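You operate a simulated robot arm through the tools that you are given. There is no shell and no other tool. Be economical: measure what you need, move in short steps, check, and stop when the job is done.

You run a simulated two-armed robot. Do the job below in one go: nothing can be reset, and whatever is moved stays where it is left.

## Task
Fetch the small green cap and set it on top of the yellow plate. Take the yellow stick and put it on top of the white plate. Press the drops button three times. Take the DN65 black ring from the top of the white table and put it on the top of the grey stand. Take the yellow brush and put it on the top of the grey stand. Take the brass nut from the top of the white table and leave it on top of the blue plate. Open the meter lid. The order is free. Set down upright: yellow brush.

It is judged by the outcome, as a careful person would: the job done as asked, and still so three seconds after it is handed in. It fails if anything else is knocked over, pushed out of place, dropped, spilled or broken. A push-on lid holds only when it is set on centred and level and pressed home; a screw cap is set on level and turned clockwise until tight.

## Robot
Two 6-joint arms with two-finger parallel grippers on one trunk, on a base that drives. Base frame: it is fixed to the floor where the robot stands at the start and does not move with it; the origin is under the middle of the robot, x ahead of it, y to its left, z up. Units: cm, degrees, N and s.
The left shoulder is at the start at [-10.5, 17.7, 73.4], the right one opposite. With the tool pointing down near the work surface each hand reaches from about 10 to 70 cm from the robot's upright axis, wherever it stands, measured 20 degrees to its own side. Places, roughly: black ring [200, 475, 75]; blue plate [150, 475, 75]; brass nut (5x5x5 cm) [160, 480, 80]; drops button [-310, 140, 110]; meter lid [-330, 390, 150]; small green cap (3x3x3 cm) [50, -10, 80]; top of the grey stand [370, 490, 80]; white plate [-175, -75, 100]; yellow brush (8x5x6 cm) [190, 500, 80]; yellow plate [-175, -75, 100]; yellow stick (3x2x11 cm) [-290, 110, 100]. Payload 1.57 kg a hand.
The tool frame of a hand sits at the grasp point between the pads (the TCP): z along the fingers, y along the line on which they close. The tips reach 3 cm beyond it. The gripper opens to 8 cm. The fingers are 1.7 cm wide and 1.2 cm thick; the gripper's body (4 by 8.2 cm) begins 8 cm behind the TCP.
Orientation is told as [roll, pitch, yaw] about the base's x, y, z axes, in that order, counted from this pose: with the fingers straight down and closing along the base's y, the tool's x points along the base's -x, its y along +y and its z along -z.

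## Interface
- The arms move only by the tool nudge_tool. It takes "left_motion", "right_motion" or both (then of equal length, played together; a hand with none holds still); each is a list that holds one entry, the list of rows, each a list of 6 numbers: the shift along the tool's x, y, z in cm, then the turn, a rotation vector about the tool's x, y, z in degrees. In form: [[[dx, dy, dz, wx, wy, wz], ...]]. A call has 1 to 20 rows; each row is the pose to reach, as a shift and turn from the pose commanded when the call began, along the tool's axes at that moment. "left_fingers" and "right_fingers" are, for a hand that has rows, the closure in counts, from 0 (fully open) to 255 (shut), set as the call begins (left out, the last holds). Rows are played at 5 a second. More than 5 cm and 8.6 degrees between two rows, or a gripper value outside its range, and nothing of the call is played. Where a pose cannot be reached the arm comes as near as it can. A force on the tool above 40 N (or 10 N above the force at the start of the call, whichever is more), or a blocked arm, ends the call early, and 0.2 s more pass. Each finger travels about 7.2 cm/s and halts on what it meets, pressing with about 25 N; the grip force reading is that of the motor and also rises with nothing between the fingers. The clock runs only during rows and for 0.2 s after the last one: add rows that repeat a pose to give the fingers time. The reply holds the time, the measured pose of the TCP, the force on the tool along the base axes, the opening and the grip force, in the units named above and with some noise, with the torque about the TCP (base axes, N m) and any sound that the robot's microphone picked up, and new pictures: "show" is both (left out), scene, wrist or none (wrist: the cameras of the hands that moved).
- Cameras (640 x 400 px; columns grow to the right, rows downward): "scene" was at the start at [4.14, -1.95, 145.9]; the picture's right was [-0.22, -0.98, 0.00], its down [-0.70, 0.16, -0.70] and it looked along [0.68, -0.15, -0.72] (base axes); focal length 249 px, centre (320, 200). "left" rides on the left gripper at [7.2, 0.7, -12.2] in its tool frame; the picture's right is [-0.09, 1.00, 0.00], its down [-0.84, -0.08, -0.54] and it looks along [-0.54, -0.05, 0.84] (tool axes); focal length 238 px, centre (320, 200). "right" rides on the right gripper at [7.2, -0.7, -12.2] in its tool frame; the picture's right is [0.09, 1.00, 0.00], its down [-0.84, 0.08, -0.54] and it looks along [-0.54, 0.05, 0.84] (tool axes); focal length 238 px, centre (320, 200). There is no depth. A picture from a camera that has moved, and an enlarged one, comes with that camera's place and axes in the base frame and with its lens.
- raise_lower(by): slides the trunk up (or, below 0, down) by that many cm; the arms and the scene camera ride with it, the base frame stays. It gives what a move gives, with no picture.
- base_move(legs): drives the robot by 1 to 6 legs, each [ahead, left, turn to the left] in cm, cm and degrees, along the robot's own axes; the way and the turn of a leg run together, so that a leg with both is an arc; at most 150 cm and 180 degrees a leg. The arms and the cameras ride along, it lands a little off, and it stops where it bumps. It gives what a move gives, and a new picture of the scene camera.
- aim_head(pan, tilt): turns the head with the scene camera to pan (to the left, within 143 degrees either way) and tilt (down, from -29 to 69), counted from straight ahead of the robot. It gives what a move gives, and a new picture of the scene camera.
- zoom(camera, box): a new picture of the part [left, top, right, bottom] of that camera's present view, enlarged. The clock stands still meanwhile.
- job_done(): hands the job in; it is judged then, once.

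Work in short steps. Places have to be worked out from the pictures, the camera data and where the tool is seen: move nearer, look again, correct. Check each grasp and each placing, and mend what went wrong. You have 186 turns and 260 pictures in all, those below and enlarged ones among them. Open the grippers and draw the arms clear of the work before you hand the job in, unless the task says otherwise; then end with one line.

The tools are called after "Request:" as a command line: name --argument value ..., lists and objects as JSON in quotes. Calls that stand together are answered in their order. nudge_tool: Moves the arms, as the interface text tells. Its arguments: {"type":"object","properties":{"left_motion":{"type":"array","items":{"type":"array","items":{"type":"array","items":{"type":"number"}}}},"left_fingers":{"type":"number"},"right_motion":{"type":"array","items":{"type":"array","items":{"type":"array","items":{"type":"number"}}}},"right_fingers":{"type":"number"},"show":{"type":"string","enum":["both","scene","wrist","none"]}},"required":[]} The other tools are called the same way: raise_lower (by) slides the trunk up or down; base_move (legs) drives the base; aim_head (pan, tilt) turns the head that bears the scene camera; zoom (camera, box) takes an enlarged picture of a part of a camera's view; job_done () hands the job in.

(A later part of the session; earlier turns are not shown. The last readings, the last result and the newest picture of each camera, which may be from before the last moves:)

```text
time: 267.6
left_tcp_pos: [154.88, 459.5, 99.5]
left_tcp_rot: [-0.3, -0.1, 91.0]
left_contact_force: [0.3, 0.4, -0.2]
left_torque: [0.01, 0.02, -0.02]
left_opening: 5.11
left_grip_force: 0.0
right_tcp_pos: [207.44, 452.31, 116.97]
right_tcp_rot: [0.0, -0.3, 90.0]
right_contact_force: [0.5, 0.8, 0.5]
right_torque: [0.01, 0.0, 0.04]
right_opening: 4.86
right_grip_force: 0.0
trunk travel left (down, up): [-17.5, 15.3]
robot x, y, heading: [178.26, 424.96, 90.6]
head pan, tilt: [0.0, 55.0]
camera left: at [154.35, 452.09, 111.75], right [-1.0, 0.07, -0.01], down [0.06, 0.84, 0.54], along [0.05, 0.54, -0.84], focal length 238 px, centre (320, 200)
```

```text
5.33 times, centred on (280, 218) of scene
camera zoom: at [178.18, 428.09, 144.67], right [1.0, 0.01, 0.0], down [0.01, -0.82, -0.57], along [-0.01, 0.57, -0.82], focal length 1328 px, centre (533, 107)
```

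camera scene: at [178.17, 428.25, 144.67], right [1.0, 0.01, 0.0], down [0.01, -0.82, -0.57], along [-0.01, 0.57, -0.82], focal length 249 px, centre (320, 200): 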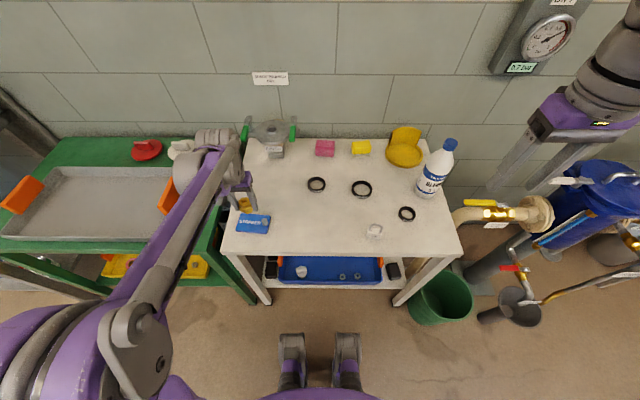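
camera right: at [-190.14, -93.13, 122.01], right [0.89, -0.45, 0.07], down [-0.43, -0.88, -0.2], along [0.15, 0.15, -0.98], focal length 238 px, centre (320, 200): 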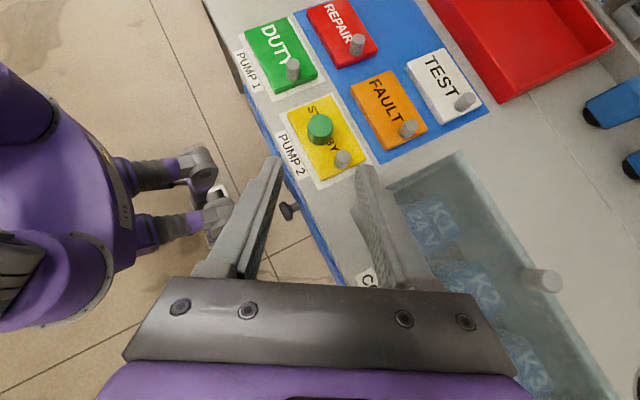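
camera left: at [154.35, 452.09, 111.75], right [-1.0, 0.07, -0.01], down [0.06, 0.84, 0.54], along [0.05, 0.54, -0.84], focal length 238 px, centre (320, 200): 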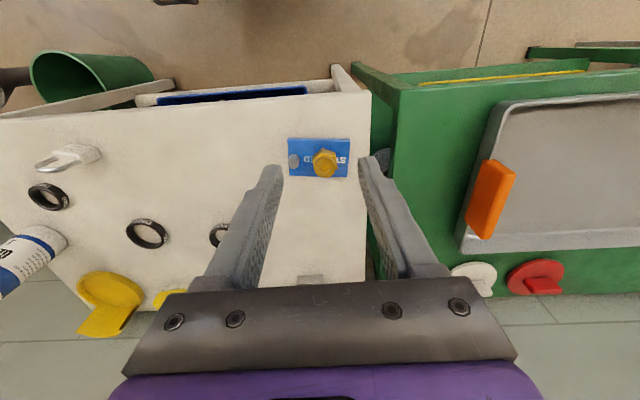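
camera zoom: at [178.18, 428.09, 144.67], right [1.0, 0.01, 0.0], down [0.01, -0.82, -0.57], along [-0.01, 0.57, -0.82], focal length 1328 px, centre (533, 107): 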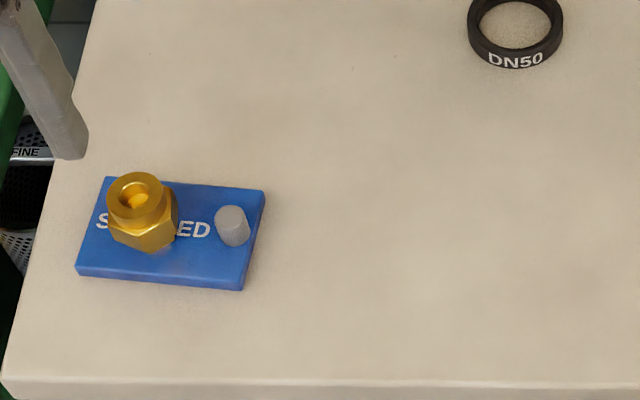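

The nut stands on the blue plate. Next brush (right hand) and ring (left hand). Raise the left hand and shift the base 15 right and 8 ahead.

Request:
nudge_tool --left_motion '[[[2, 0, -4, 0, 0, 0], [4, 0, -8, 0, 0, 0], [6, 0, -12, 0, 0, 0], [8, 0, -15, 0, 0, 0]]]' --left_fingers 0 --show "none"

Request:
base_move --legs '[[0, -14, -0.7], [9, 0, 0]]'

Request:
zoom --camera "scene" --box '[240, 90, 400, 190]'

Request:
zoom --camera "right" --box '[240, 120, 560, 320]'

```text
time: 268.6
left_tcp_pos: [155.35, 451.3, 114.28]
left_tcp_rot: [-0.6, -0.1, 91.1]
left_contact_force: [0.2, 0.1, -0.5]
left_torque: [-0.03, -0.01, 0.01]
left_opening: 8.03
left_grip_force: 0.0
right_tcp_pos: [207.37, 452.23, 117.08]
right_tcp_rot: [0.0, -0.2, 90.0]
right_contact_force: [0.1, -0.7, 0.6]
right_torque: [0.0, 0.0, -0.01]
right_opening: 4.87
right_grip_force: 0.1
trunk travel left (down, up): [-17.5, 15.3]
robot x, y, heading: [178.4, 424.95, 91.0]
head pan, tilt: [0.0, 55.0]
```

```text
time: 271.2
left_tcp_pos: [170.17, 460.56, 114.15]
left_tcp_rot: [-0.4, 0.1, 90.3]
left_contact_force: [-0.5, 0.4, 0.0]
left_torque: [-0.04, -0.01, 0.03]
left_opening: 7.98
left_grip_force: 0.1
right_tcp_pos: [222.19, 460.82, 116.86]
right_tcp_rot: [-0.1, -0.2, 89.2]
right_contact_force: [0.0, 0.1, -0.1]
right_torque: [-0.02, -0.01, 0.02]
right_opening: 4.87
right_grip_force: 0.2
trunk travel left (down, up): [-17.5, 15.3]
robot x, y, heading: [192.96, 433.32, 90.0]
head pan, tilt: [0.0, 55.0]
camera scene: at [192.64, 437.09, 144.67], right [1.0, 0.0, 0.0], down [0.0, -0.82, -0.57], along [0.0, 0.57, -0.82], focal length 249 px, centre (320, 200)
```

scene: 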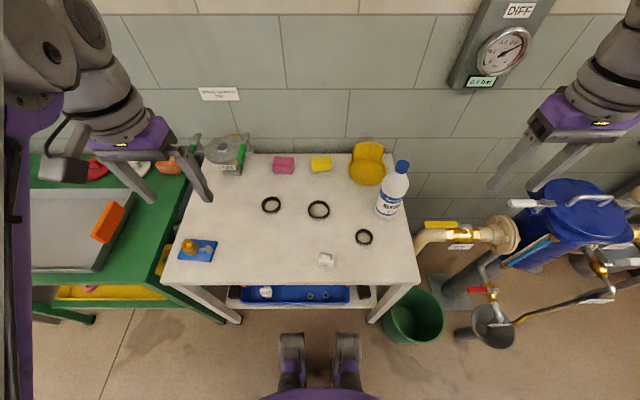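

```text
4.00 times, centred on (320, 140) of scene
camera zoom: at [192.64, 437.09, 144.67], right [1.0, 0.0, 0.0], down [0.0, -0.82, -0.57], along [0.0, 0.57, -0.82], focal length 996 px, centre (320, 440)
```

zoom: 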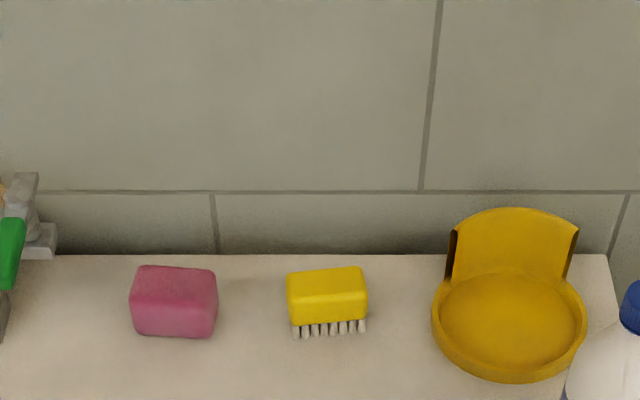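

```text
2.00 times, centred on (400, 220) of right
camera zoom: at [222.81, 453.48, 129.15], right [-1.0, -0.08, 0.0], down [-0.07, 0.84, 0.54], along [-0.04, 0.54, -0.84], focal length 477 px, centre (160, 160)
```

zoom: 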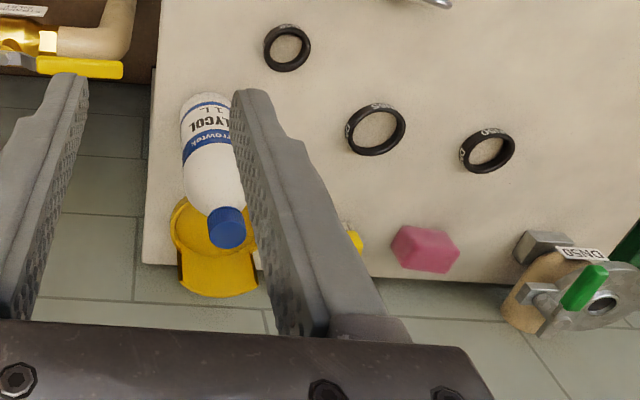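

The brush: block ~7.5 cm along x, ~4–5 along y, centre ≈[193.3,499.8], top ≈80. I'll grip it along y: turn the right hand by 90° first, then go over it.

Request:
nudge_tool --right_motion '[[[0, 0, 0, 0, 0, 8.2], [0, 0, 0, 0, 0, 16.4], [0, 0, 0, 0, 0, 24.6], [0, 0, 0, 0, 0, 32.8], [0, 0, 0, 0, 0, 41], [0, 0, 0, 0, 0, 49.2], [0, 0, 0, 0, 0, 57.4], [0, 0, 0, 0, 0, 65.6], [0, 0, 0, 0, 0, 73.8], [0, 0, 0, 0, 0, 82], [0, 0, 0, 0, 0, 89.2]]]' --right_fingers 30 --show "none"

Request:
nudge_tool --right_motion '[[[3, 3, 0, 0, 0, 0], [6, 6, 0, 0, 0, 0], [9, 9, 0, 0, 0, 0], [12, 12, 0, 0, 0, 0], [15, 15, 1, 0, 0, 0], [18, 18, 2, 0, 0, 0], [21, 21, 3, 0, 0, 0], [24, 24, 4, 0, 0, 0], [27, 27, 6, 0, 0, 0], [29, 30, 8, 0, 0, 0], [29, 33, 10, 0, 0, 0], [29, 36, 13, 0, 0, 0], [29, 38.5, 16, 0, 0, 0], [29, 38.5, 17, 0, 0, 0]]]'

Request:
zoom --camera "scene" --box '[240, 90, 400, 190]'

```text
time: 273.6
left_tcp_pos: [170.23, 460.55, 114.22]
left_tcp_rot: [-0.4, 0.0, 90.3]
left_contact_force: [-0.2, -0.3, -0.2]
left_torque: [-0.02, 0.02, 0.01]
left_opening: 7.99
left_grip_force: 0.2
right_tcp_pos: [222.13, 460.88, 116.97]
right_tcp_rot: [0.1, 0.1, -0.1]
right_contact_force: [1.3, -0.8, 0.1]
right_torque: [0.03, 0.0, -0.01]
right_opening: 7.07
right_grip_force: 0.2
trunk travel left (down, up): [-17.5, 15.3]
robot x, y, heading: [193.13, 433.69, 89.9]
head pan, tilt: [0.0, 55.0]
```

```text
time: 276.6
left_tcp_pos: [170.31, 460.59, 114.18]
left_tcp_rot: [-0.4, 0.0, 90.2]
left_contact_force: [-0.2, -0.1, -0.2]
left_torque: [-0.02, 0.02, -0.03]
left_opening: 8.01
left_grip_force: 0.1
right_tcp_pos: [194.76, 491.98, 97.1]
right_tcp_rot: [0.1, 0.1, 0.0]
right_contact_force: [0.0, 0.4, -0.1]
right_torque: [0.0, 0.04, 0.0]
right_opening: 7.05
right_grip_force: 0.0
right hand out of reach, approached as far as the arm can: row 7, 8, 9, 10, 11, 12, 13, 14
trunk travel left (down, up): [-17.5, 15.3]
robot x, y, heading: [192.92, 433.81, 90.0]
head pan, tilt: [0.0, 55.0]
camera scene: at [192.65, 437.1, 144.67], right [1.0, 0.0, 0.0], down [0.0, -0.82, -0.57], along [0.0, 0.57, -0.82], focal length 249 px, centre (320, 200)
camera right: at [187.68, 491.31, 109.45], right [-0.09, 1.0, 0.0], down [0.84, 0.08, 0.54], along [0.54, 0.05, -0.84], focal length 238 px, centre (320, 200)
```

scene: 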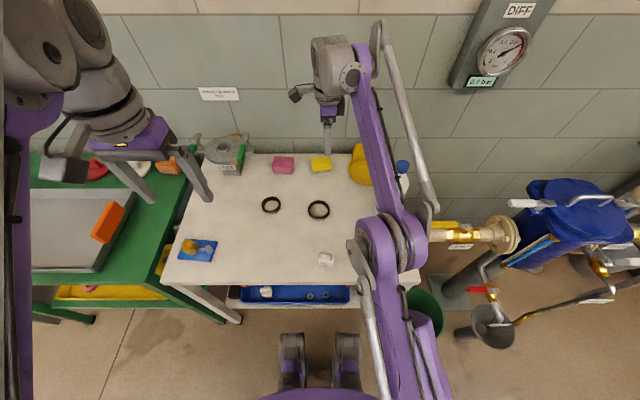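
right: 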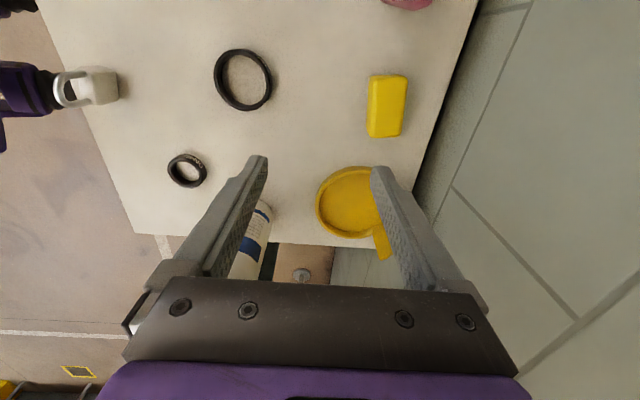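

```text
4.00 times, centred on (320, 140) of scene
camera zoom: at [192.65, 437.1, 144.67], right [1.0, 0.0, 0.0], down [0.0, -0.82, -0.57], along [0.0, 0.57, -0.82], focal length 996 px, centre (320, 440)
```

zoom: 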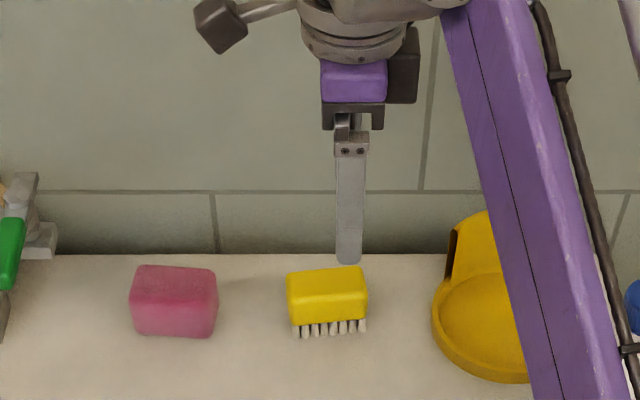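

Reach is 8 cm short; the brush is confirmed at [192.8,499.7]. Reset the command to a reachable pose, then drive 8 cm ahead (feet go under the table between its legs).

Request:
nudge_tool --right_motion '[[[0, -4.5, 0, 0, 0, 0], [0, -9, 0, 0, 0, 0]]]' --show "none"

Request:
base_move --legs '[[8, 0, 0]]'

Request:
zoom --camera "right" --box '[160, 40, 480, 240]'

```text
time: 277.2
left_tcp_pos: [170.22, 460.37, 114.26]
left_tcp_rot: [-0.4, -0.1, 90.3]
left_contact_force: [0.2, 0.0, 1.3]
left_torque: [-0.02, 0.0, -0.02]
left_opening: 8.01
left_grip_force: 0.0
right_tcp_pos: [194.98, 482.9, 97.05]
right_tcp_rot: [0.3, 0.0, 0.0]
right_contact_force: [0.6, -0.6, 0.3]
right_torque: [0.02, -0.01, 0.02]
right_opening: 7.07
right_grip_force: 0.1
trunk travel left (down, up): [-17.5, 15.3]
robot x, y, heading: [192.39, 433.27, 89.8]
head pan, tilt: [0.0, 55.0]
```

```text
time: 278.3
left_tcp_pos: [170.13, 468.52, 114.14]
left_tcp_rot: [-0.4, 0.0, 90.3]
left_contact_force: [-0.1, 0.4, -0.9]
left_torque: [-0.06, -0.01, 0.01]
left_opening: 8.0
left_grip_force: 0.1
right_tcp_pos: [194.88, 491.0, 97.07]
right_tcp_rot: [0.2, 0.0, 0.2]
right_contact_force: [0.6, -0.5, 0.1]
right_torque: [0.01, 0.01, 0.0]
right_opening: 7.07
right_grip_force: 0.1
trunk travel left (down, up): [-17.5, 15.3]
robot x, y, heading: [192.73, 441.23, 90.1]
head pan, tilt: [0.0, 55.0]
camera scene: at [192.64, 445.08, 144.67], right [1.0, 0.0, 0.0], down [0.0, -0.82, -0.57], along [0.0, 0.57, -0.82], focal length 249 px, centre (320, 200)
```

scene: 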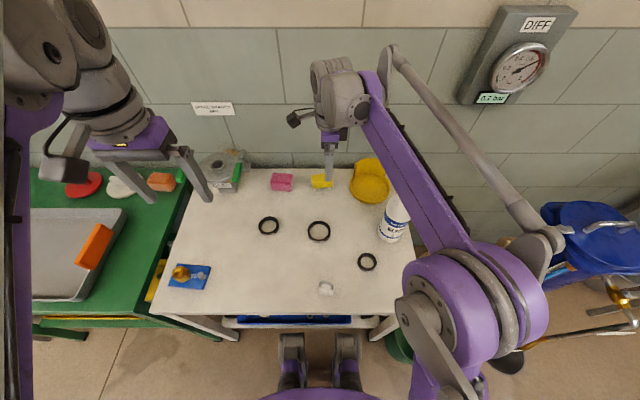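

```text
2.00 times, centred on (320, 140) of right
camera zoom: at [187.74, 490.22, 109.32], right [-0.09, 1.0, 0.0], down [0.84, 0.08, 0.54], along [0.54, 0.05, -0.84], focal length 477 px, centre (320, 320)
```

zoom: 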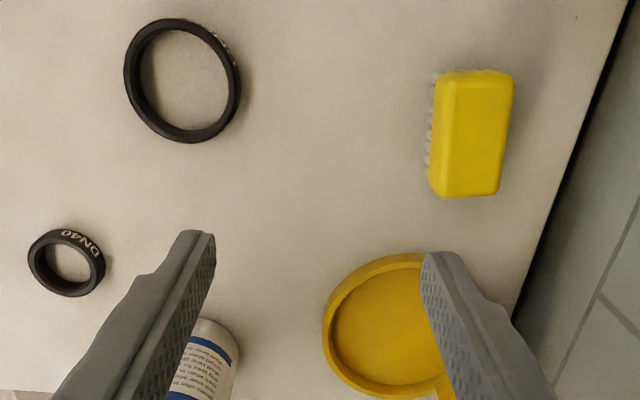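

Go over the brush at z≈87 and check.

Request:
nudge_tool --right_motion '[[[1, 3, 0, 0, 0, 0], [2, 6, 1, 0, 0, 0], [2, 8.7, 4, 0, 0, 0], [2, 8.7, 7, 0, 0, 0], [2, 8.7, 9, 0, 0, 0], [2, 8.7, 9, 0, 0, 0]]]' --show "wrist"

Request:
zoom --camera "scene" --box '[270, 110, 370, 200]'

```text
time: 279.7
left_tcp_pos: [170.11, 468.5, 114.17]
left_tcp_rot: [-0.3, -0.1, 90.4]
left_contact_force: [-0.2, 0.1, -1.0]
left_torque: [-0.01, 0.01, -0.02]
left_opening: 8.01
left_grip_force: 0.0
right_tcp_pos: [192.78, 499.69, 87.99]
right_tcp_rot: [0.2, 0.0, 0.2]
right_contact_force: [0.0, 0.8, 0.0]
right_torque: [-0.02, 0.02, -0.03]
right_opening: 7.09
right_grip_force: 0.0
trunk travel left (down, up): [-17.5, 15.3]
robot x, y, heading: [192.36, 441.55, 90.0]
head pan, tilt: [0.0, 55.0]
camera right: at [185.66, 498.78, 100.26], right [-0.09, 1.0, 0.0], down [0.84, 0.08, 0.54], along [0.54, 0.05, -0.84], focal length 238 px, centre (320, 200)
```

right: 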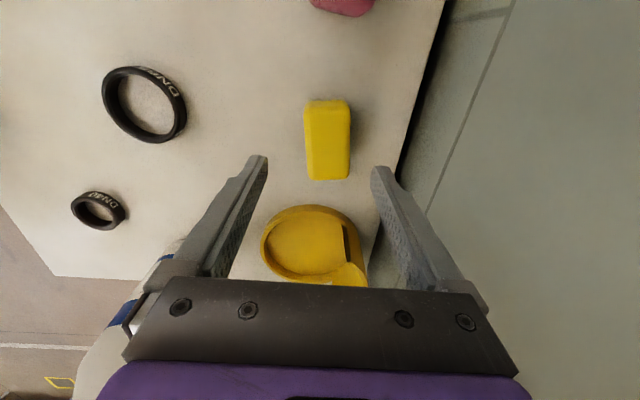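

```text
4.44 times, centred on (320, 155) of scene
camera zoom: at [192.63, 444.97, 144.67], right [1.0, 0.0, 0.0], down [0.0, -0.82, -0.57], along [0.0, 0.57, -0.82], focal length 1107 px, centre (320, 400)
```

zoom: 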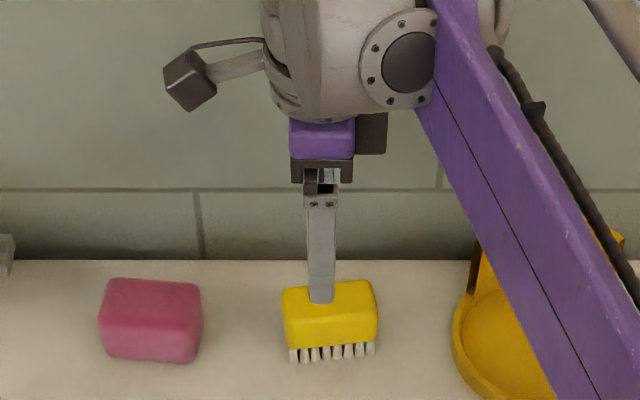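

Aligned (brush at [192.5,500]). Descend to z≈78.3 and grip the block.

Request:
nudge_tool --right_motion '[[[0.2, 0.3, 3, 0, 0, 0], [0.2, 0.3, 6, 0, 0, 0], [0.2, 0.3, 8.5, 0, 0, 0], [0.2, 0.3, 9.6, 0, 0, 0], [0.2, 0.3, 9.6, 0, 0, 0]]]' --show "none"

Request:
nudge_tool --right_motion '[[[0, 0, 0, 0, 0, 0], [0, 0, 0, 0, 0, 0], [0, 0, 0, 0, 0, 0], [0, 0, 0, 0, 0, 0]]]' --right_fingers 255 --show "wrist"

Request:
zoom --camera "scene" --box '[270, 110, 370, 200]'

```text
time: 280.9
left_tcp_pos: [170.05, 468.37, 114.18]
left_tcp_rot: [-0.4, 0.0, 90.4]
left_contact_force: [0.0, -0.2, 0.1]
left_torque: [-0.01, 0.02, 0.01]
left_opening: 7.98
left_grip_force: 0.0
right_tcp_pos: [192.44, 499.96, 78.67]
right_tcp_rot: [0.2, 0.0, 0.1]
right_contact_force: [0.3, -0.1, 0.5]
right_torque: [0.0, -0.02, 0.01]
right_opening: 7.04
right_grip_force: 0.0
trunk travel left (down, up): [-17.5, 15.3]
robot x, y, heading: [192.68, 441.74, 89.8]
head pan, tilt: [0.0, 55.0]
```

```text
time: 281.9
left_tcp_pos: [170.03, 468.53, 114.29]
left_tcp_rot: [-0.3, 0.0, 90.4]
left_contact_force: [-0.6, 0.9, 0.8]
left_torque: [0.03, -0.01, 0.0]
left_opening: 7.97
left_grip_force: 0.0
right_tcp_pos: [192.43, 500.05, 78.58]
right_tcp_rot: [0.2, 0.0, 0.2]
right_contact_force: [0.0, -0.2, 1.0]
right_torque: [-0.03, -0.02, 0.01]
right_opening: 4.28
right_grip_force: 25.0
trunk travel left (down, up): [-17.5, 15.3]
robot x, y, heading: [192.79, 441.86, 89.9]
head pan, tilt: [0.0, 55.0]
camera right: at [185.36, 499.18, 90.84], right [-0.09, 1.0, 0.0], down [0.84, 0.08, 0.54], along [0.54, 0.05, -0.84], focal length 238 px, centre (320, 200)
```

right: 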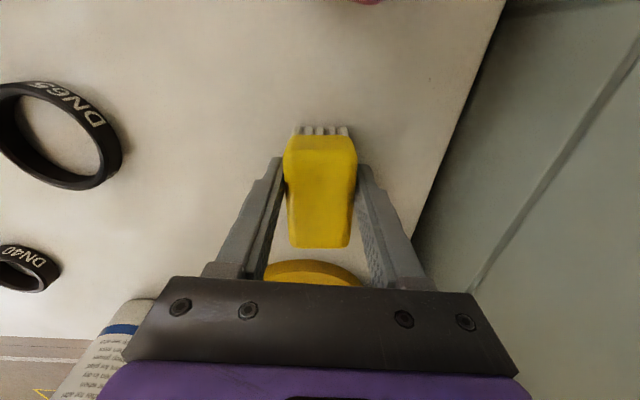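

```text
4.44 times, centred on (320, 155) of scene
camera zoom: at [192.64, 444.99, 144.67], right [1.0, 0.0, 0.0], down [0.0, -0.82, -0.57], along [0.0, 0.57, -0.82], focal length 1107 px, centre (320, 400)
```

zoom: 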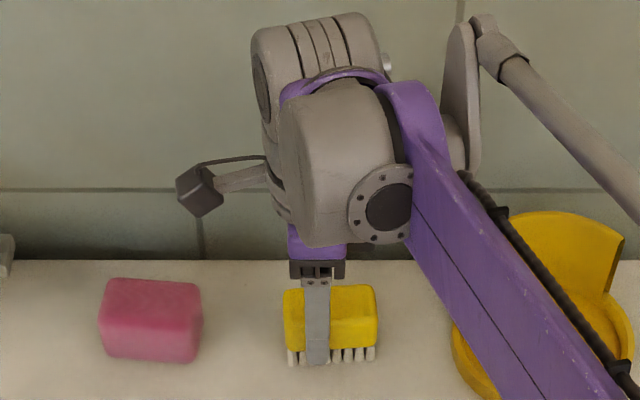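

Gripped at 4.3 cm. Lift and draw back.

Request:
nudge_tool --right_motion '[[[0, 0, -2, 0, 0, 0], [0, 0, -6, 0, 0, 0], [0, -1, -10, 0, 0, 0], [-1, -4, -13, 0, 0, 0], [-3, -7, -16, 0, 0, 0], [-6, -10, -18, 0, 0, 0], [-9, -13, -20, 0, 0, 0], [-12, -16, -22, 0, 0, 0], [-15, -19, -24, 0, 0, 0], [-18, -22, -26, 0, 0, 0], [-20, -25, -28, 0, 0, 0]]]'

Request:
zoom --camera "scene" --box '[220, 170, 420, 300]'

```text
time: 284.3
left_tcp_pos: [170.03, 468.39, 114.29]
left_tcp_rot: [-0.4, -0.1, 90.4]
left_contact_force: [0.6, -0.3, 1.2]
left_torque: [-0.02, 0.02, -0.02]
left_opening: 8.0
left_grip_force: 0.0
right_tcp_pos: [212.8, 474.9, 106.92]
right_tcp_rot: [0.3, -0.1, 0.3]
right_contact_force: [0.1, 0.3, -1.2]
right_torque: [0.0, 0.03, 0.01]
right_opening: 4.24
right_grip_force: 25.5
trunk travel left (down, up): [-17.5, 15.3]
robot x, y, heading: [192.79, 441.37, 90.0]
head pan, tilt: [0.0, 55.0]
camera scene: at [192.64, 444.91, 144.67], right [1.0, 0.0, 0.0], down [0.0, -0.82, -0.57], along [0.0, 0.57, -0.82], focal length 249 px, centre (320, 200)
camera right: at [205.76, 474.07, 119.18], right [-0.1, 1.0, 0.0], down [0.84, 0.08, 0.54], along [0.54, 0.06, -0.84], focal length 238 px, centre (320, 200)
```

scene: 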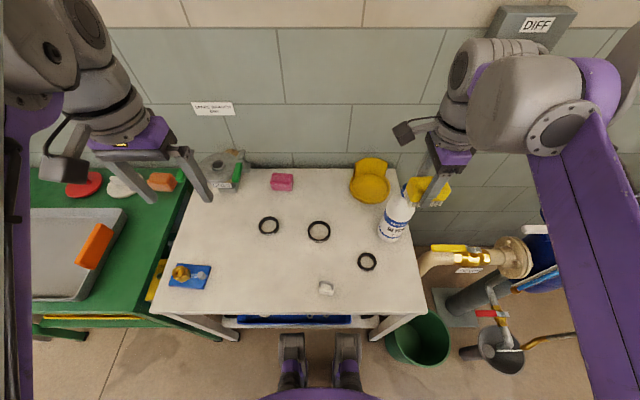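
right: 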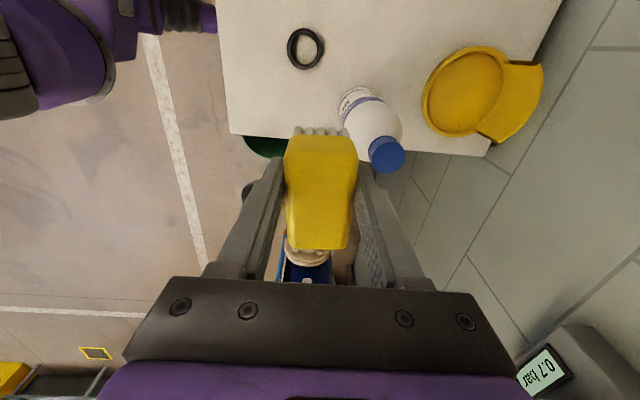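

```text
3.08 times, centred on (320, 235) of scene
camera zoom: at [192.64, 444.91, 144.67], right [1.0, 0.0, 0.0], down [0.0, -0.82, -0.57], along [0.0, 0.57, -0.82], focal length 766 px, centre (320, 92)
```

zoom: 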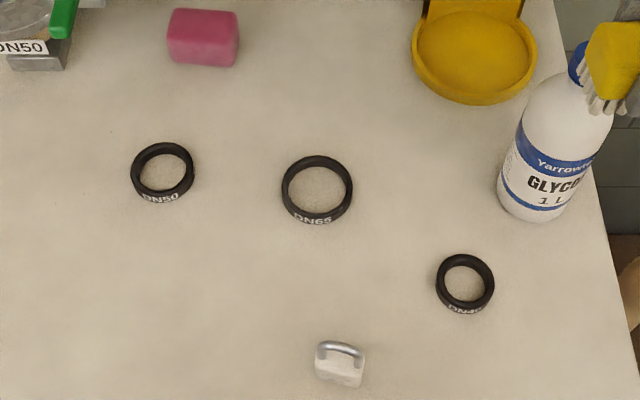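

Ring DN65 centre ≈[192.3,481.2], OD ≈7.5. I'll pinch its left wall with the left hand, one finger inside; bring the hand above, and move the right hand a little aside.

Request:
nudge_tool --left_motion '[[[-2, -3, 3, 0, 0, 0], [-4, -6, 6, 0, 0, 0], [-6, -9, 9, 0, 0, 0], [-8, -12, 12, 0, 0, 0], [-10, -15, 15, 0, 0, 0], [-12, -17.5, 18, 0, 0, 0], [-12.8, -18.8, 21, 0, 0, 0], [-12.8, -18.8, 25, 0, 0, 0], [-12.8, -18.8, 27, 0, 0, 0]]]' --right_motion '[[[-1, -2, 0, 0, 0, 0], [-3, -4, 0, 0, 0, 0], [-5, -6, 0, 0, 0, 0], [-5, -8, 0, 0, 0, 0], [-5, -8, 0, 0, 0, 0], [-5, -8, 0, 0, 0, 0], [-5, -8, 0, 0, 0, 0], [-5, -8, 0, 0, 0, 0], [-5, -8, 0, 0, 0, 0]]]' --left_fingers 125 --show "wrist"

Request:
zoom --camera "left" --box '[200, 80, 440, 230]'

```text
time: 286.3
left_tcp_pos: [188.92, 481.57, 86.98]
left_tcp_rot: [-0.5, 0.0, 90.4]
left_contact_force: [0.6, -0.6, -1.1]
left_torque: [0.01, 0.04, 0.0]
left_opening: 4.09
left_grip_force: 0.1
right_tcp_pos: [217.61, 467.13, 106.43]
right_tcp_rot: [0.1, 0.0, 0.2]
right_contact_force: [-0.6, 0.3, -0.7]
right_torque: [-0.02, -0.02, 0.01]
right_opening: 4.18
right_grip_force: 25.6
trunk travel left (down, up): [-17.5, 15.3]
robot x, y, heading: [192.58, 441.52, 90.2]
head pan, tilt: [0.0, 55.0]
camera right: at [210.55, 466.31, 118.68], right [-0.1, 1.0, 0.0], down [0.84, 0.08, 0.54], along [0.54, 0.05, -0.84], focal length 238 px, centre (320, 200)
camera left: at [188.23, 474.27, 99.21], right [-1.0, 0.09, -0.01], down [0.07, 0.84, 0.54], along [0.05, 0.54, -0.84], focal length 238 px, centre (320, 200)
```

right: 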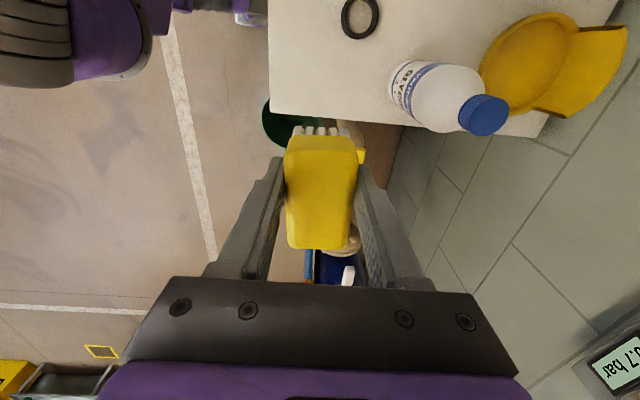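
left: 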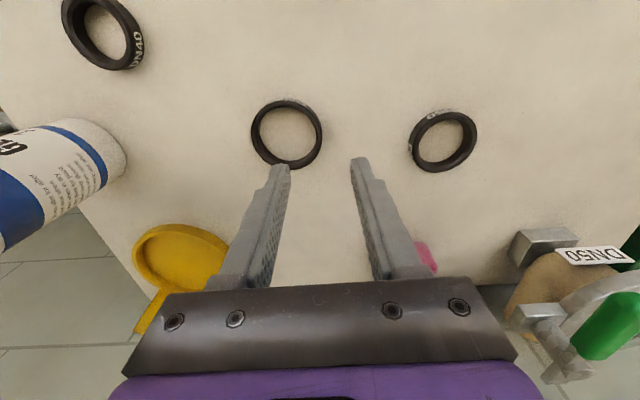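

```text
2.67 times, centred on (320, 155) of left
camera zoom: at [188.23, 474.27, 99.21], right [-1.0, 0.09, -0.01], down [0.07, 0.84, 0.54], along [0.05, 0.54, -0.84], focal length 636 px, centre (320, 320)
```

zoom: 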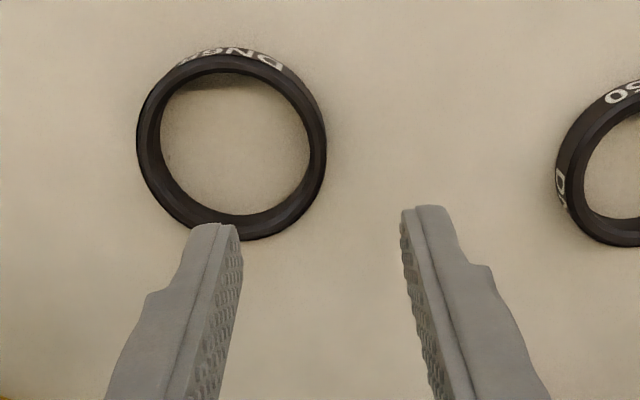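

Wall at x≈189.1, y≈481.5: aligned. Descend to z≈77.4 and pinch.

Request:
nudge_tool --left_motion '[[[0, -0.2, 4, 0, 0, 0], [0.1, -0.2, 7, 0, 0, 0], [0.1, -0.2, 8.8, 0, 0, 0], [0.1, -0.2, 9.5, 0, 0, 0], [0.1, -0.2, 9.5, 0, 0, 0]]]' --show "wrist"

Request:
nudge_tool --left_motion '[[[0, 0, 0, 0, 0, 0], [0, 0, 0, 0, 0, 0], [0, 0, 0, 0, 0, 0], [0, 0, 0, 0, 0, 0]]]' --left_fingers 255 --show "wrist"

```text
time: 287.5
left_tcp_pos: [189.33, 481.37, 77.86]
left_tcp_rot: [-0.4, 0.0, 90.5]
left_contact_force: [-0.3, -0.2, -0.1]
left_torque: [-0.01, 0.02, -0.01]
left_opening: 4.08
left_grip_force: 0.1
right_tcp_pos: [217.63, 467.06, 106.47]
right_tcp_rot: [0.1, 0.0, 0.3]
right_contact_force: [0.6, -1.0, -1.3]
right_torque: [0.0, 0.05, 0.02]
right_opening: 4.2
right_grip_force: 25.0
trunk travel left (down, up): [-17.5, 15.3]
robot x, y, heading: [192.64, 441.65, 90.0]
head pan, tilt: [0.0, 55.0]
camera left: at [188.68, 474.02, 90.09], right [-1.0, 0.09, -0.01], down [0.07, 0.84, 0.54], along [0.05, 0.54, -0.84], focal length 238 px, centre (320, 200)
```

left: 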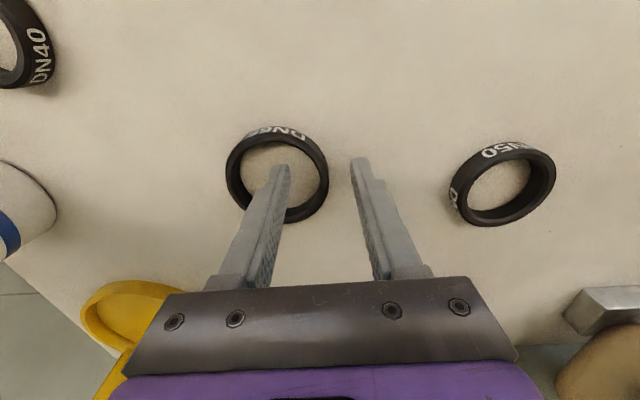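

```text
time: 288.5
left_tcp_pos: [189.39, 481.28, 77.96]
left_tcp_rot: [-0.4, 0.1, 90.3]
left_contact_force: [-0.3, -0.7, -0.1]
left_torque: [0.02, 0.02, 0.04]
left_opening: 0.36
left_grip_force: 24.3
right_tcp_pos: [217.57, 467.18, 106.39]
right_tcp_rot: [0.3, 0.0, 0.3]
right_contact_force: [0.4, 0.2, -0.6]
right_torque: [-0.01, 0.04, 0.02]
right_opening: 4.21
right_grip_force: 25.5
trunk travel left (down, up): [-17.5, 15.3]
robot x, y, heading: [192.36, 441.61, 90.0]
head pan, tilt: [0.0, 55.0]
camera left: at [188.68, 474.03, 90.11], right [-1.0, 0.09, -0.01], down [0.07, 0.84, 0.54], along [0.05, 0.54, -0.84], focal length 238 px, centre (320, 200)
```

left: 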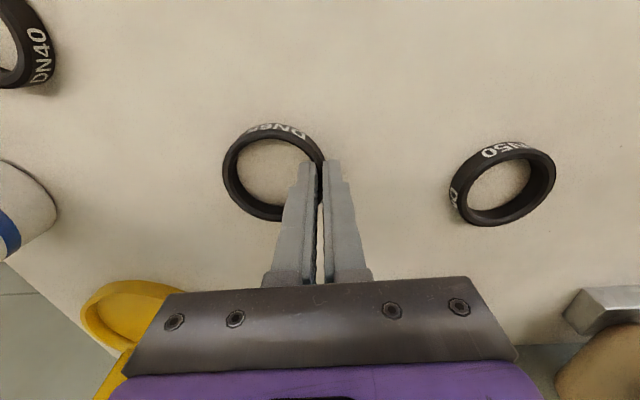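

Opening 0.36 cm – seems to hold the wall. Lift a bit and check.

Request:
nudge_tool --left_motion '[[[0, 0, -1.5, 0, 0, 0], [0, 0, -4, 0, 0, 0], [0, 0, -7, 0, 0, 0], [0, 0, -10, 0, 0, 0]]]' --show "wrist"

```text
time: 289.5
left_tcp_pos: [189.2, 481.24, 88.16]
left_tcp_rot: [-0.4, -0.1, 90.3]
left_contact_force: [0.3, 0.2, -0.1]
left_torque: [-0.01, 0.02, -0.04]
left_opening: 0.33
left_grip_force: 24.4
right_tcp_pos: [217.57, 467.01, 106.53]
right_tcp_rot: [0.3, 0.0, 0.2]
right_contact_force: [-0.5, 0.2, -0.4]
right_torque: [0.03, -0.02, -0.04]
right_opening: 4.18
right_grip_force: 24.8
trunk travel left (down, up): [-17.5, 15.3]
robot x, y, heading: [192.73, 441.44, 90.1]
head pan, tilt: [0.0, 55.0]
camera left: at [188.5, 473.94, 100.24], right [-1.0, 0.09, -0.01], down [0.07, 0.84, 0.54], along [0.05, 0.54, -0.84], focal length 238 px, centre (320, 200)
```

left: 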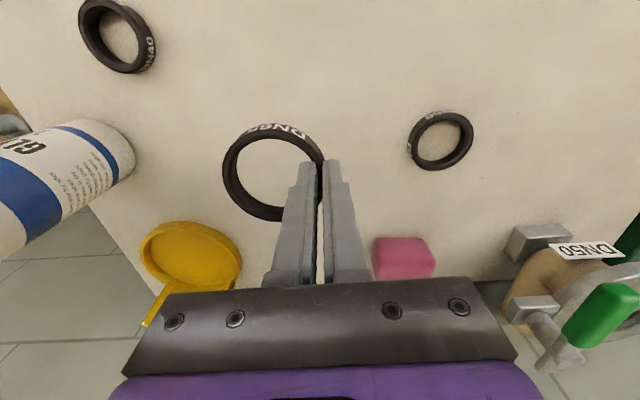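

The DN65 ring is held level. Raise and retract, then back away and look toward the grey stand (x≈370).

Request:
nudge_tool --left_motion '[[[2, 0, -3, 0, 0, 0], [5, 0, -6, 0, 0, 0], [8, 1, -9, 0, 0, 0], [11, 3, -12, 0, 0, 0], [14, 5, -15, 0, 0, 0], [16, 7, -17, 0, 0, 0]]]' --show "none"

Request:
base_move --legs '[[-55, 0, 0]]'

Request:
aim_head --pan -65 --tilt 25

```text
time: 290.9
left_tcp_pos: [182.48, 465.31, 104.75]
left_tcp_rot: [-0.4, 0.0, 90.4]
left_contact_force: [-0.3, 0.1, -0.4]
left_torque: [0.01, 0.01, -0.01]
left_opening: 0.34
left_grip_force: 23.9
right_tcp_pos: [217.78, 467.13, 106.49]
right_tcp_rot: [0.2, 0.0, 0.2]
right_contact_force: [-0.4, -1.0, -1.1]
right_torque: [0.0, -0.02, 0.0]
right_opening: 4.19
right_grip_force: 25.0
trunk travel left (down, up): [-17.5, 15.3]
robot x, y, heading: [192.37, 441.7, 90.2]
head pan, tilt: [0.0, 55.0]
```

```text
time: 294.1
left_tcp_pos: [182.5, 409.0, 104.72]
left_tcp_rot: [-0.5, -0.1, 89.6]
left_contact_force: [0.2, -0.6, -0.9]
left_torque: [0.0, -0.02, 0.0]
left_opening: 0.26
left_grip_force: 23.8
right_tcp_pos: [217.58, 410.38, 106.51]
right_tcp_rot: [0.2, 0.0, -0.8]
right_contact_force: [-0.2, -0.5, -0.7]
right_torque: [0.01, -0.02, -0.01]
right_opening: 4.18
right_grip_force: 24.8
trunk travel left (down, up): [-17.5, 15.3]
robot x, y, heading: [192.41, 385.11, 89.1]
head pan, tilt: [0.0, 55.0]
camera scene: at [192.32, 388.62, 144.67], right [1.0, -0.01, 0.0], down [-0.01, -0.82, -0.57], along [0.01, 0.57, -0.82], focal length 249 px, centre (320, 200)
```

scene: 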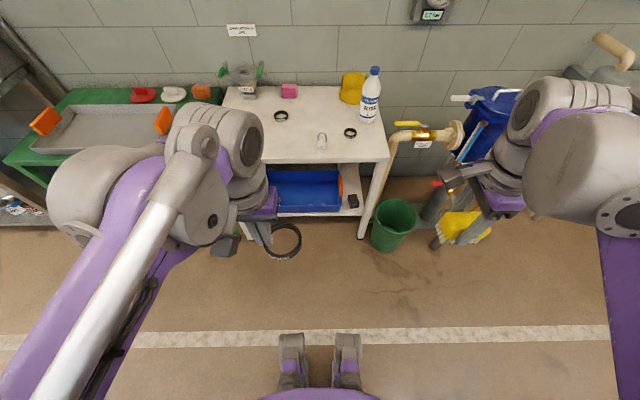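

```text
time: 295.5
left_tcp_pos: [182.41, 409.13, 104.75]
left_tcp_rot: [-0.4, 0.0, 89.5]
left_contact_force: [-0.4, -0.4, -0.4]
left_torque: [-0.01, 0.03, 0.02]
left_opening: 0.26
left_grip_force: 24.1
right_tcp_pos: [217.65, 410.44, 106.49]
right_tcp_rot: [0.1, 0.0, -0.7]
right_contact_force: [0.1, -0.1, -1.3]
right_torque: [0.04, 0.01, -0.03]
right_opening: 4.17
right_grip_force: 24.9
trunk travel left (down, up): [-17.5, 15.3]
robot x, y, heading: [192.43, 385.6, 89.5]
head pan, tilt: [-65.0, 25.0]
camera scene: at [200.62, 385.22, 149.07], right [0.41, -0.91, 0.0], down [-0.39, -0.17, -0.91], along [0.83, 0.37, -0.42], focal length 249 px, centre (320, 200)
```

scene: 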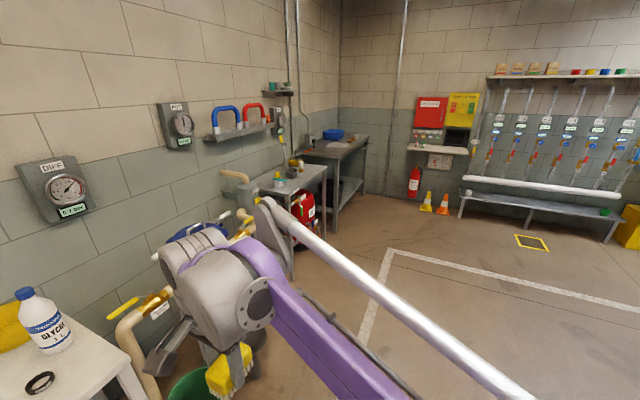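

The grey stand is the table at ≈[375,481] with some cups on it. Drive: turn right, ahead 175, turn left.

Request:
aim_head --pan 0 --tilt 45

Request:
base_move --legs '[[0, 0, -89.5], [0, -10, 0], [150, 0, 0], [28, 0, 0], [0, 0, 90]]'

Request:
zoom --camera "scene" --box '[160, 60, 480, 260]'

```text
time: 296.8
left_tcp_pos: [182.61, 409.27, 104.71]
left_tcp_rot: [-0.3, 0.0, 89.5]
left_contact_force: [-0.7, -0.4, 0.1]
left_torque: [0.03, 0.04, -0.03]
left_opening: 0.25
left_grip_force: 23.5
right_tcp_pos: [217.64, 410.43, 106.41]
right_tcp_rot: [0.3, 0.0, -0.8]
right_contact_force: [0.0, -0.2, -0.4]
right_torque: [-0.04, 0.02, -0.02]
right_opening: 4.15
right_grip_force: 25.2
trunk travel left (down, up): [-17.5, 15.3]
robot x, y, heading: [192.36, 385.3, 89.0]
head pan, tilt: [0.0, 45.0]
camera scene: at [192.34, 389.58, 146.01], right [1.0, -0.02, 0.0], down [-0.01, -0.71, -0.71], along [0.01, 0.71, -0.71], focal length 249 px, centre (320, 200)
```

scene: 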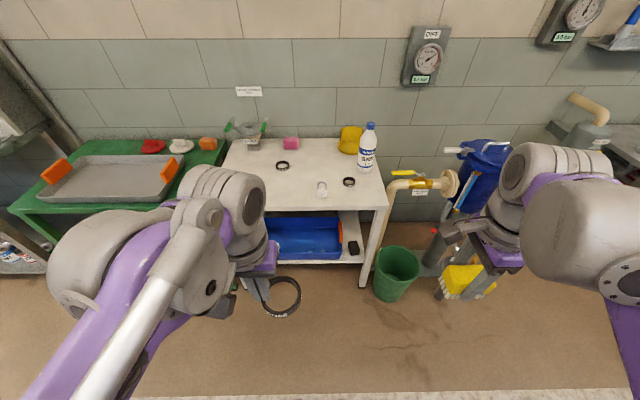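

```text
time: 314.6
left_tcp_pos: [359.44, 393.76, 104.67]
left_tcp_rot: [-0.4, 0.0, 87.9]
left_contact_force: [-0.4, -0.8, -0.3]
left_torque: [-0.01, -0.03, -0.01]
left_opening: 0.22
left_grip_force: 23.5
right_tcp_pos: [394.53, 393.87, 106.46]
right_tcp_rot: [0.2, -0.1, -2.4]
right_contact_force: [-0.4, 0.1, -1.2]
right_torque: [0.0, -0.01, 0.01]
right_opening: 4.15
right_grip_force: 24.7
trunk travel left (down, up): [-17.5, 15.3]
robot x, y, heading: [368.6, 369.61, 87.5]
head pan, tilt: [0.0, 45.0]
camera scene: at [368.69, 373.86, 146.01], right [1.0, -0.04, 0.0], down [-0.03, -0.71, -0.71], along [0.03, 0.71, -0.71], focal length 249 px, centre (320, 200)
```

scene: 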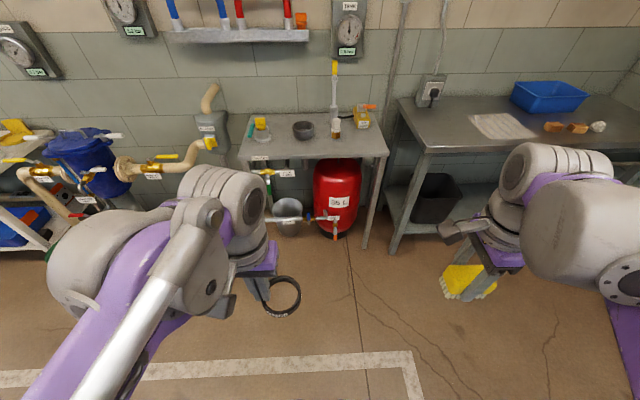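

```text
2.00 times, centred on (320, 160) of scene
camera zoom: at [368.69, 373.86, 146.01], right [1.0, -0.04, 0.0], down [-0.03, -0.71, -0.71], along [0.03, 0.71, -0.71], focal length 498 px, centre (320, 280)
```

zoom: 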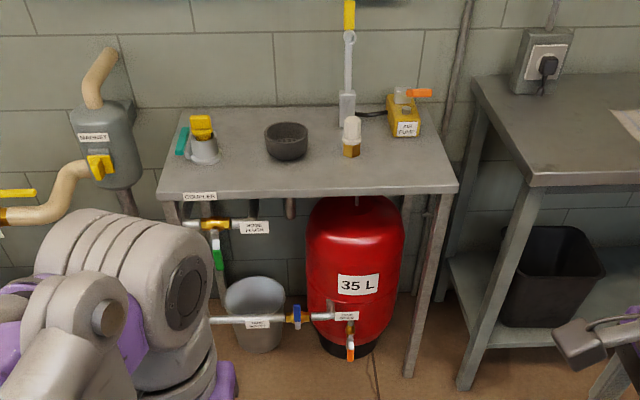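

The grey stand's top: x≈336–403, y≈467–509; the front strip (y 468–481) is free. Drive 54 cm closer and look.

Request:
base_move --legs '[[0, 0, 2.5], [52, 0, 0]]'

Request:
aim_head --pan 0 --tilt 55

Request:
zoom --camera "scene" --box '[180, 100, 460, 280]'

```text
time: 318.0
left_tcp_pos: [358.25, 444.86, 104.73]
left_tcp_rot: [-0.3, 0.0, 90.3]
left_contact_force: [0.5, 0.3, -0.9]
left_torque: [-0.03, 0.0, -0.01]
left_opening: 0.22
left_grip_force: 23.8
right_tcp_pos: [393.45, 446.67, 106.47]
right_tcp_rot: [0.2, 0.0, 0.2]
right_contact_force: [-0.1, 0.2, -0.4]
right_torque: [0.0, 0.02, 0.02]
right_opening: 4.15
right_grip_force: 25.1
trunk travel left (down, up): [-17.5, 15.3]
robot x, y, heading: [368.59, 421.24, 90.3]
head pan, tilt: [0.0, 45.0]
camera scene: at [368.42, 425.42, 146.01], right [1.0, 0.0, 0.0], down [0.0, -0.71, -0.71], along [0.0, 0.71, -0.71], focal length 249 px, centre (320, 200)
```

scene: 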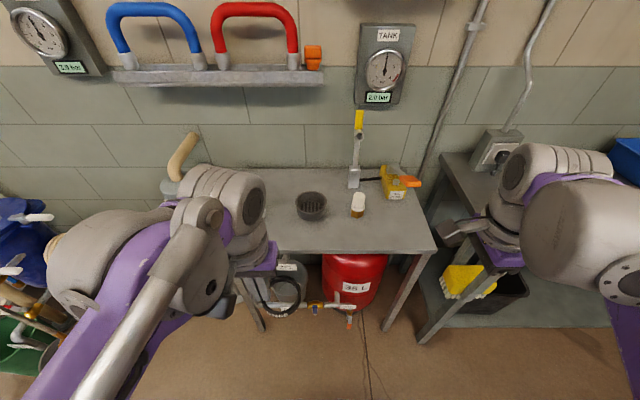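

```text
time: 318.7
left_tcp_pos: [358.22, 444.88, 104.7]
left_tcp_rot: [-0.4, -0.1, 90.4]
left_contact_force: [0.7, -0.1, -0.2]
left_torque: [-0.02, 0.05, 0.0]
left_opening: 0.2
left_grip_force: 24.2
right_tcp_pos: [393.5, 446.65, 106.35]
right_tcp_rot: [0.2, 0.0, 0.2]
right_contact_force: [0.4, -0.4, -0.8]
right_torque: [0.0, 0.0, 0.02]
right_opening: 4.15
right_grip_force: 24.9
trunk travel left (down, up): [-17.5, 15.3]
robot x, y, heading: [368.56, 421.05, 90.0]
head pan, tilt: [0.0, 55.0]
camera scene: at [368.43, 424.45, 144.67], right [1.0, 0.0, 0.0], down [0.0, -0.82, -0.57], along [0.0, 0.57, -0.82], focal length 249 px, centre (320, 200)
```

scene: 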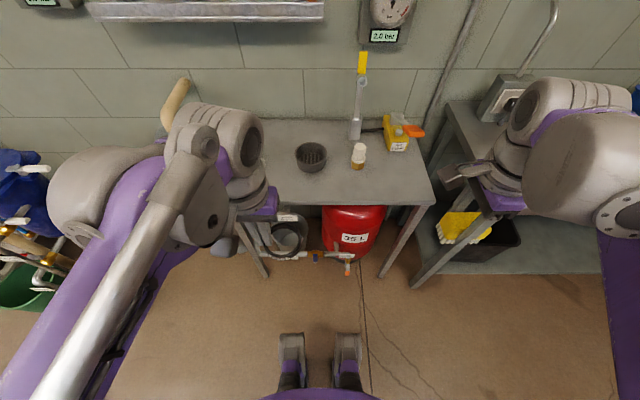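

```text
2.22 times, centred on (320, 190) of scene
camera zoom: at [368.43, 424.45, 144.67], right [1.0, 0.0, 0.0], down [0.0, -0.82, -0.57], along [0.0, 0.57, -0.82], focal length 553 px, centre (320, 222)
```

zoom: 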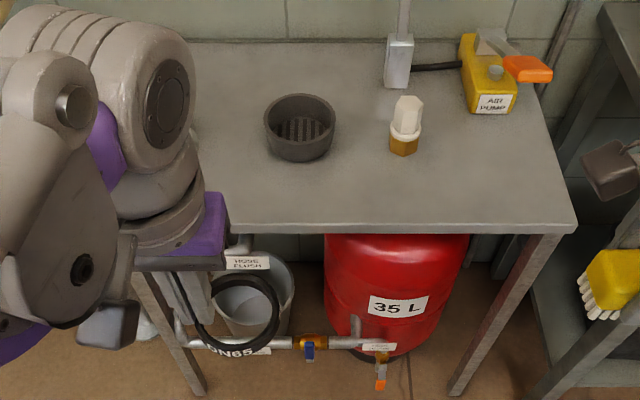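

Stand top z≈79, front edge y≈468. I'll set the ring at ≈[355,474.5] (left TCP x≈352) and later the brush at ≈[392,477]. Move the ring above its spot.

Request:
nudge_tool --left_motion '[[[-4, 1, 0, 0, 0, 0], [-8, 2, 0, 0, 0, 0], [-12, 3, 1, 0, 0, 0], [-16, 4, 3, 0, 0, 0], [-20, 5, 5, 0, 0, 0], [-24, 6, 7, 0, 0, 0], [-27, 6.2, 9, 0, 0, 0], [-29.5, 6.2, 11, 0, 0, 0], [-29.5, 6.2, 13, 0, 0, 0], [-29.5, 6.2, 13, 0, 0, 0]]]'

Request:
zoom --camera "scene" --box '[200, 100, 400, 220]'

```text
time: 320.9
left_tcp_pos: [351.89, 474.18, 91.63]
left_tcp_rot: [-0.5, 0.0, 90.4]
left_contact_force: [0.7, 0.2, -0.9]
left_torque: [-0.02, 0.0, -0.03]
left_opening: 0.2
left_grip_force: 23.4
right_tcp_pos: [393.36, 446.6, 106.46]
right_tcp_rot: [0.2, 0.1, 0.2]
right_contact_force: [0.2, 0.7, -1.8]
right_torque: [-0.04, 0.03, -0.01]
right_opening: 4.15
right_grip_force: 25.5
trunk travel left (down, up): [-17.5, 15.3]
robot x, y, heading: [368.64, 420.98, 89.9]
head pan, tilt: [0.0, 55.0]
camera scene: at [368.43, 424.47, 144.67], right [1.0, 0.0, 0.0], down [0.0, -0.82, -0.57], along [0.0, 0.57, -0.82], focal length 249 px, centre (320, 200)
camera left: at [351.29, 466.92, 103.76], right [-1.0, 0.09, -0.01], down [0.07, 0.84, 0.54], along [0.05, 0.54, -0.84], focal length 238 px, centre (320, 200)
```

scene: 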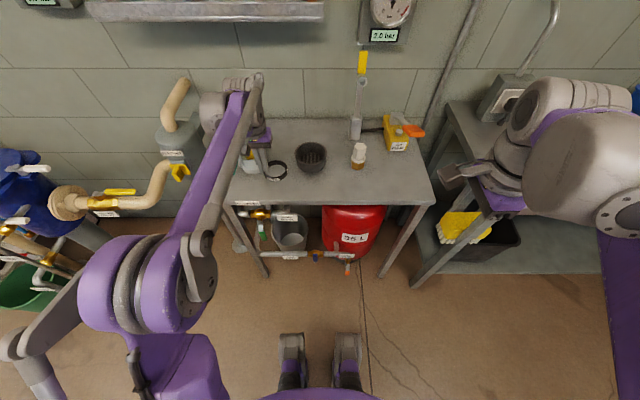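
left: 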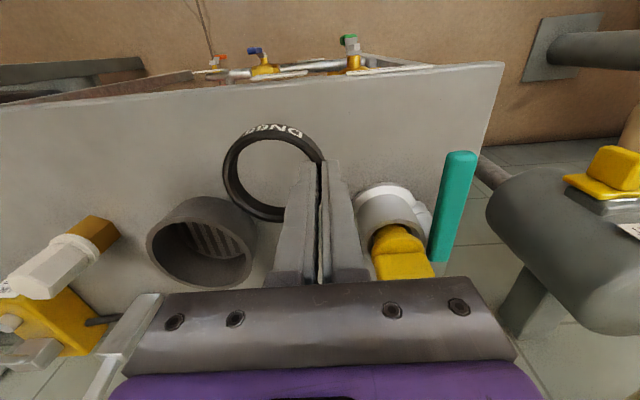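

```text
3.20 times, centred on (300, 160) of scene
camera zoom: at [368.43, 424.47, 144.67], right [1.0, 0.0, 0.0], down [0.0, -0.82, -0.57], along [0.0, 0.57, -0.82], focal length 797 px, centre (384, 328)
```

zoom: 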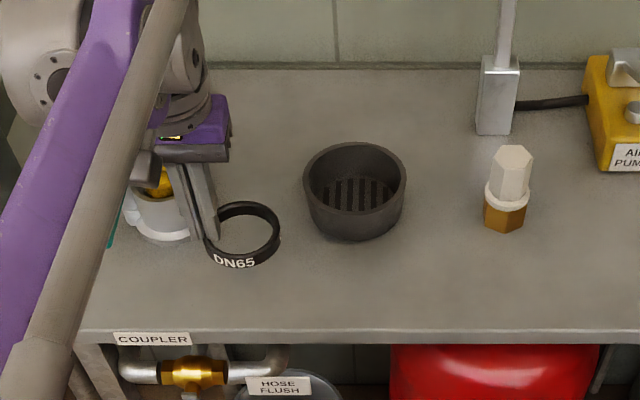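

Clear of coupler and bowl. Lower the ring to just above the stand, then to contact.

Request:
nudge_tool --left_motion '[[[0, 0, 3, 0, 0, 0], [0, 0, 5.5, 0, 0, 0], [0, 0, 7.5, 0, 0, 0], [0, 0, 8.0, 0, 0, 0], [0, 0, 8.3, 0, 0, 0]]]' --show "none"

Request:
zoom --camera "scene" --box '[230, 130, 330, 205]'

```text
time: 322.1
left_tcp_pos: [352.08, 474.13, 83.69]
left_tcp_rot: [-0.4, -0.1, 90.4]
left_contact_force: [-0.6, 2.4, 26.4]
left_torque: [0.05, -0.02, 0.02]
left_opening: 0.25
left_grip_force: 24.1
right_tcp_pos: [393.39, 446.41, 106.45]
right_tcp_rot: [0.3, 0.0, 0.1]
right_contact_force: [0.3, -0.2, -1.0]
right_torque: [-0.02, 0.0, -0.05]
right_opening: 4.14
right_grip_force: 24.5
trunk travel left (down, up): [-17.5, 15.3]
robot x, y, heading: [368.53, 421.22, 90.3]
head pan, tilt: [0.0, 55.0]
```

```text
5.33 times, centred on (280, 168) of scene
camera zoom: at [368.49, 424.3, 144.69], right [1.0, 0.0, 0.0], down [0.0, -0.82, -0.57], along [0.0, 0.57, -0.82], focal length 1328 px, centre (533, 373)
```

zoom: 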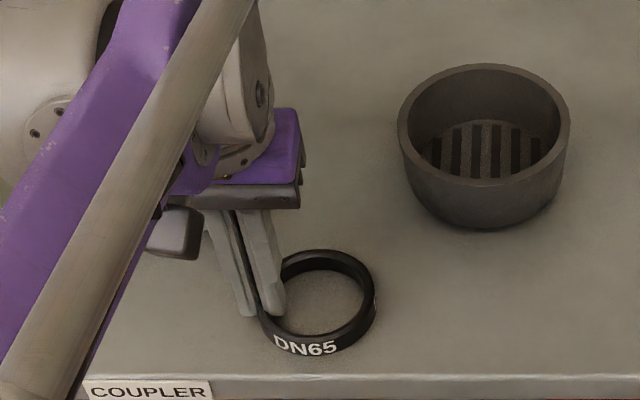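

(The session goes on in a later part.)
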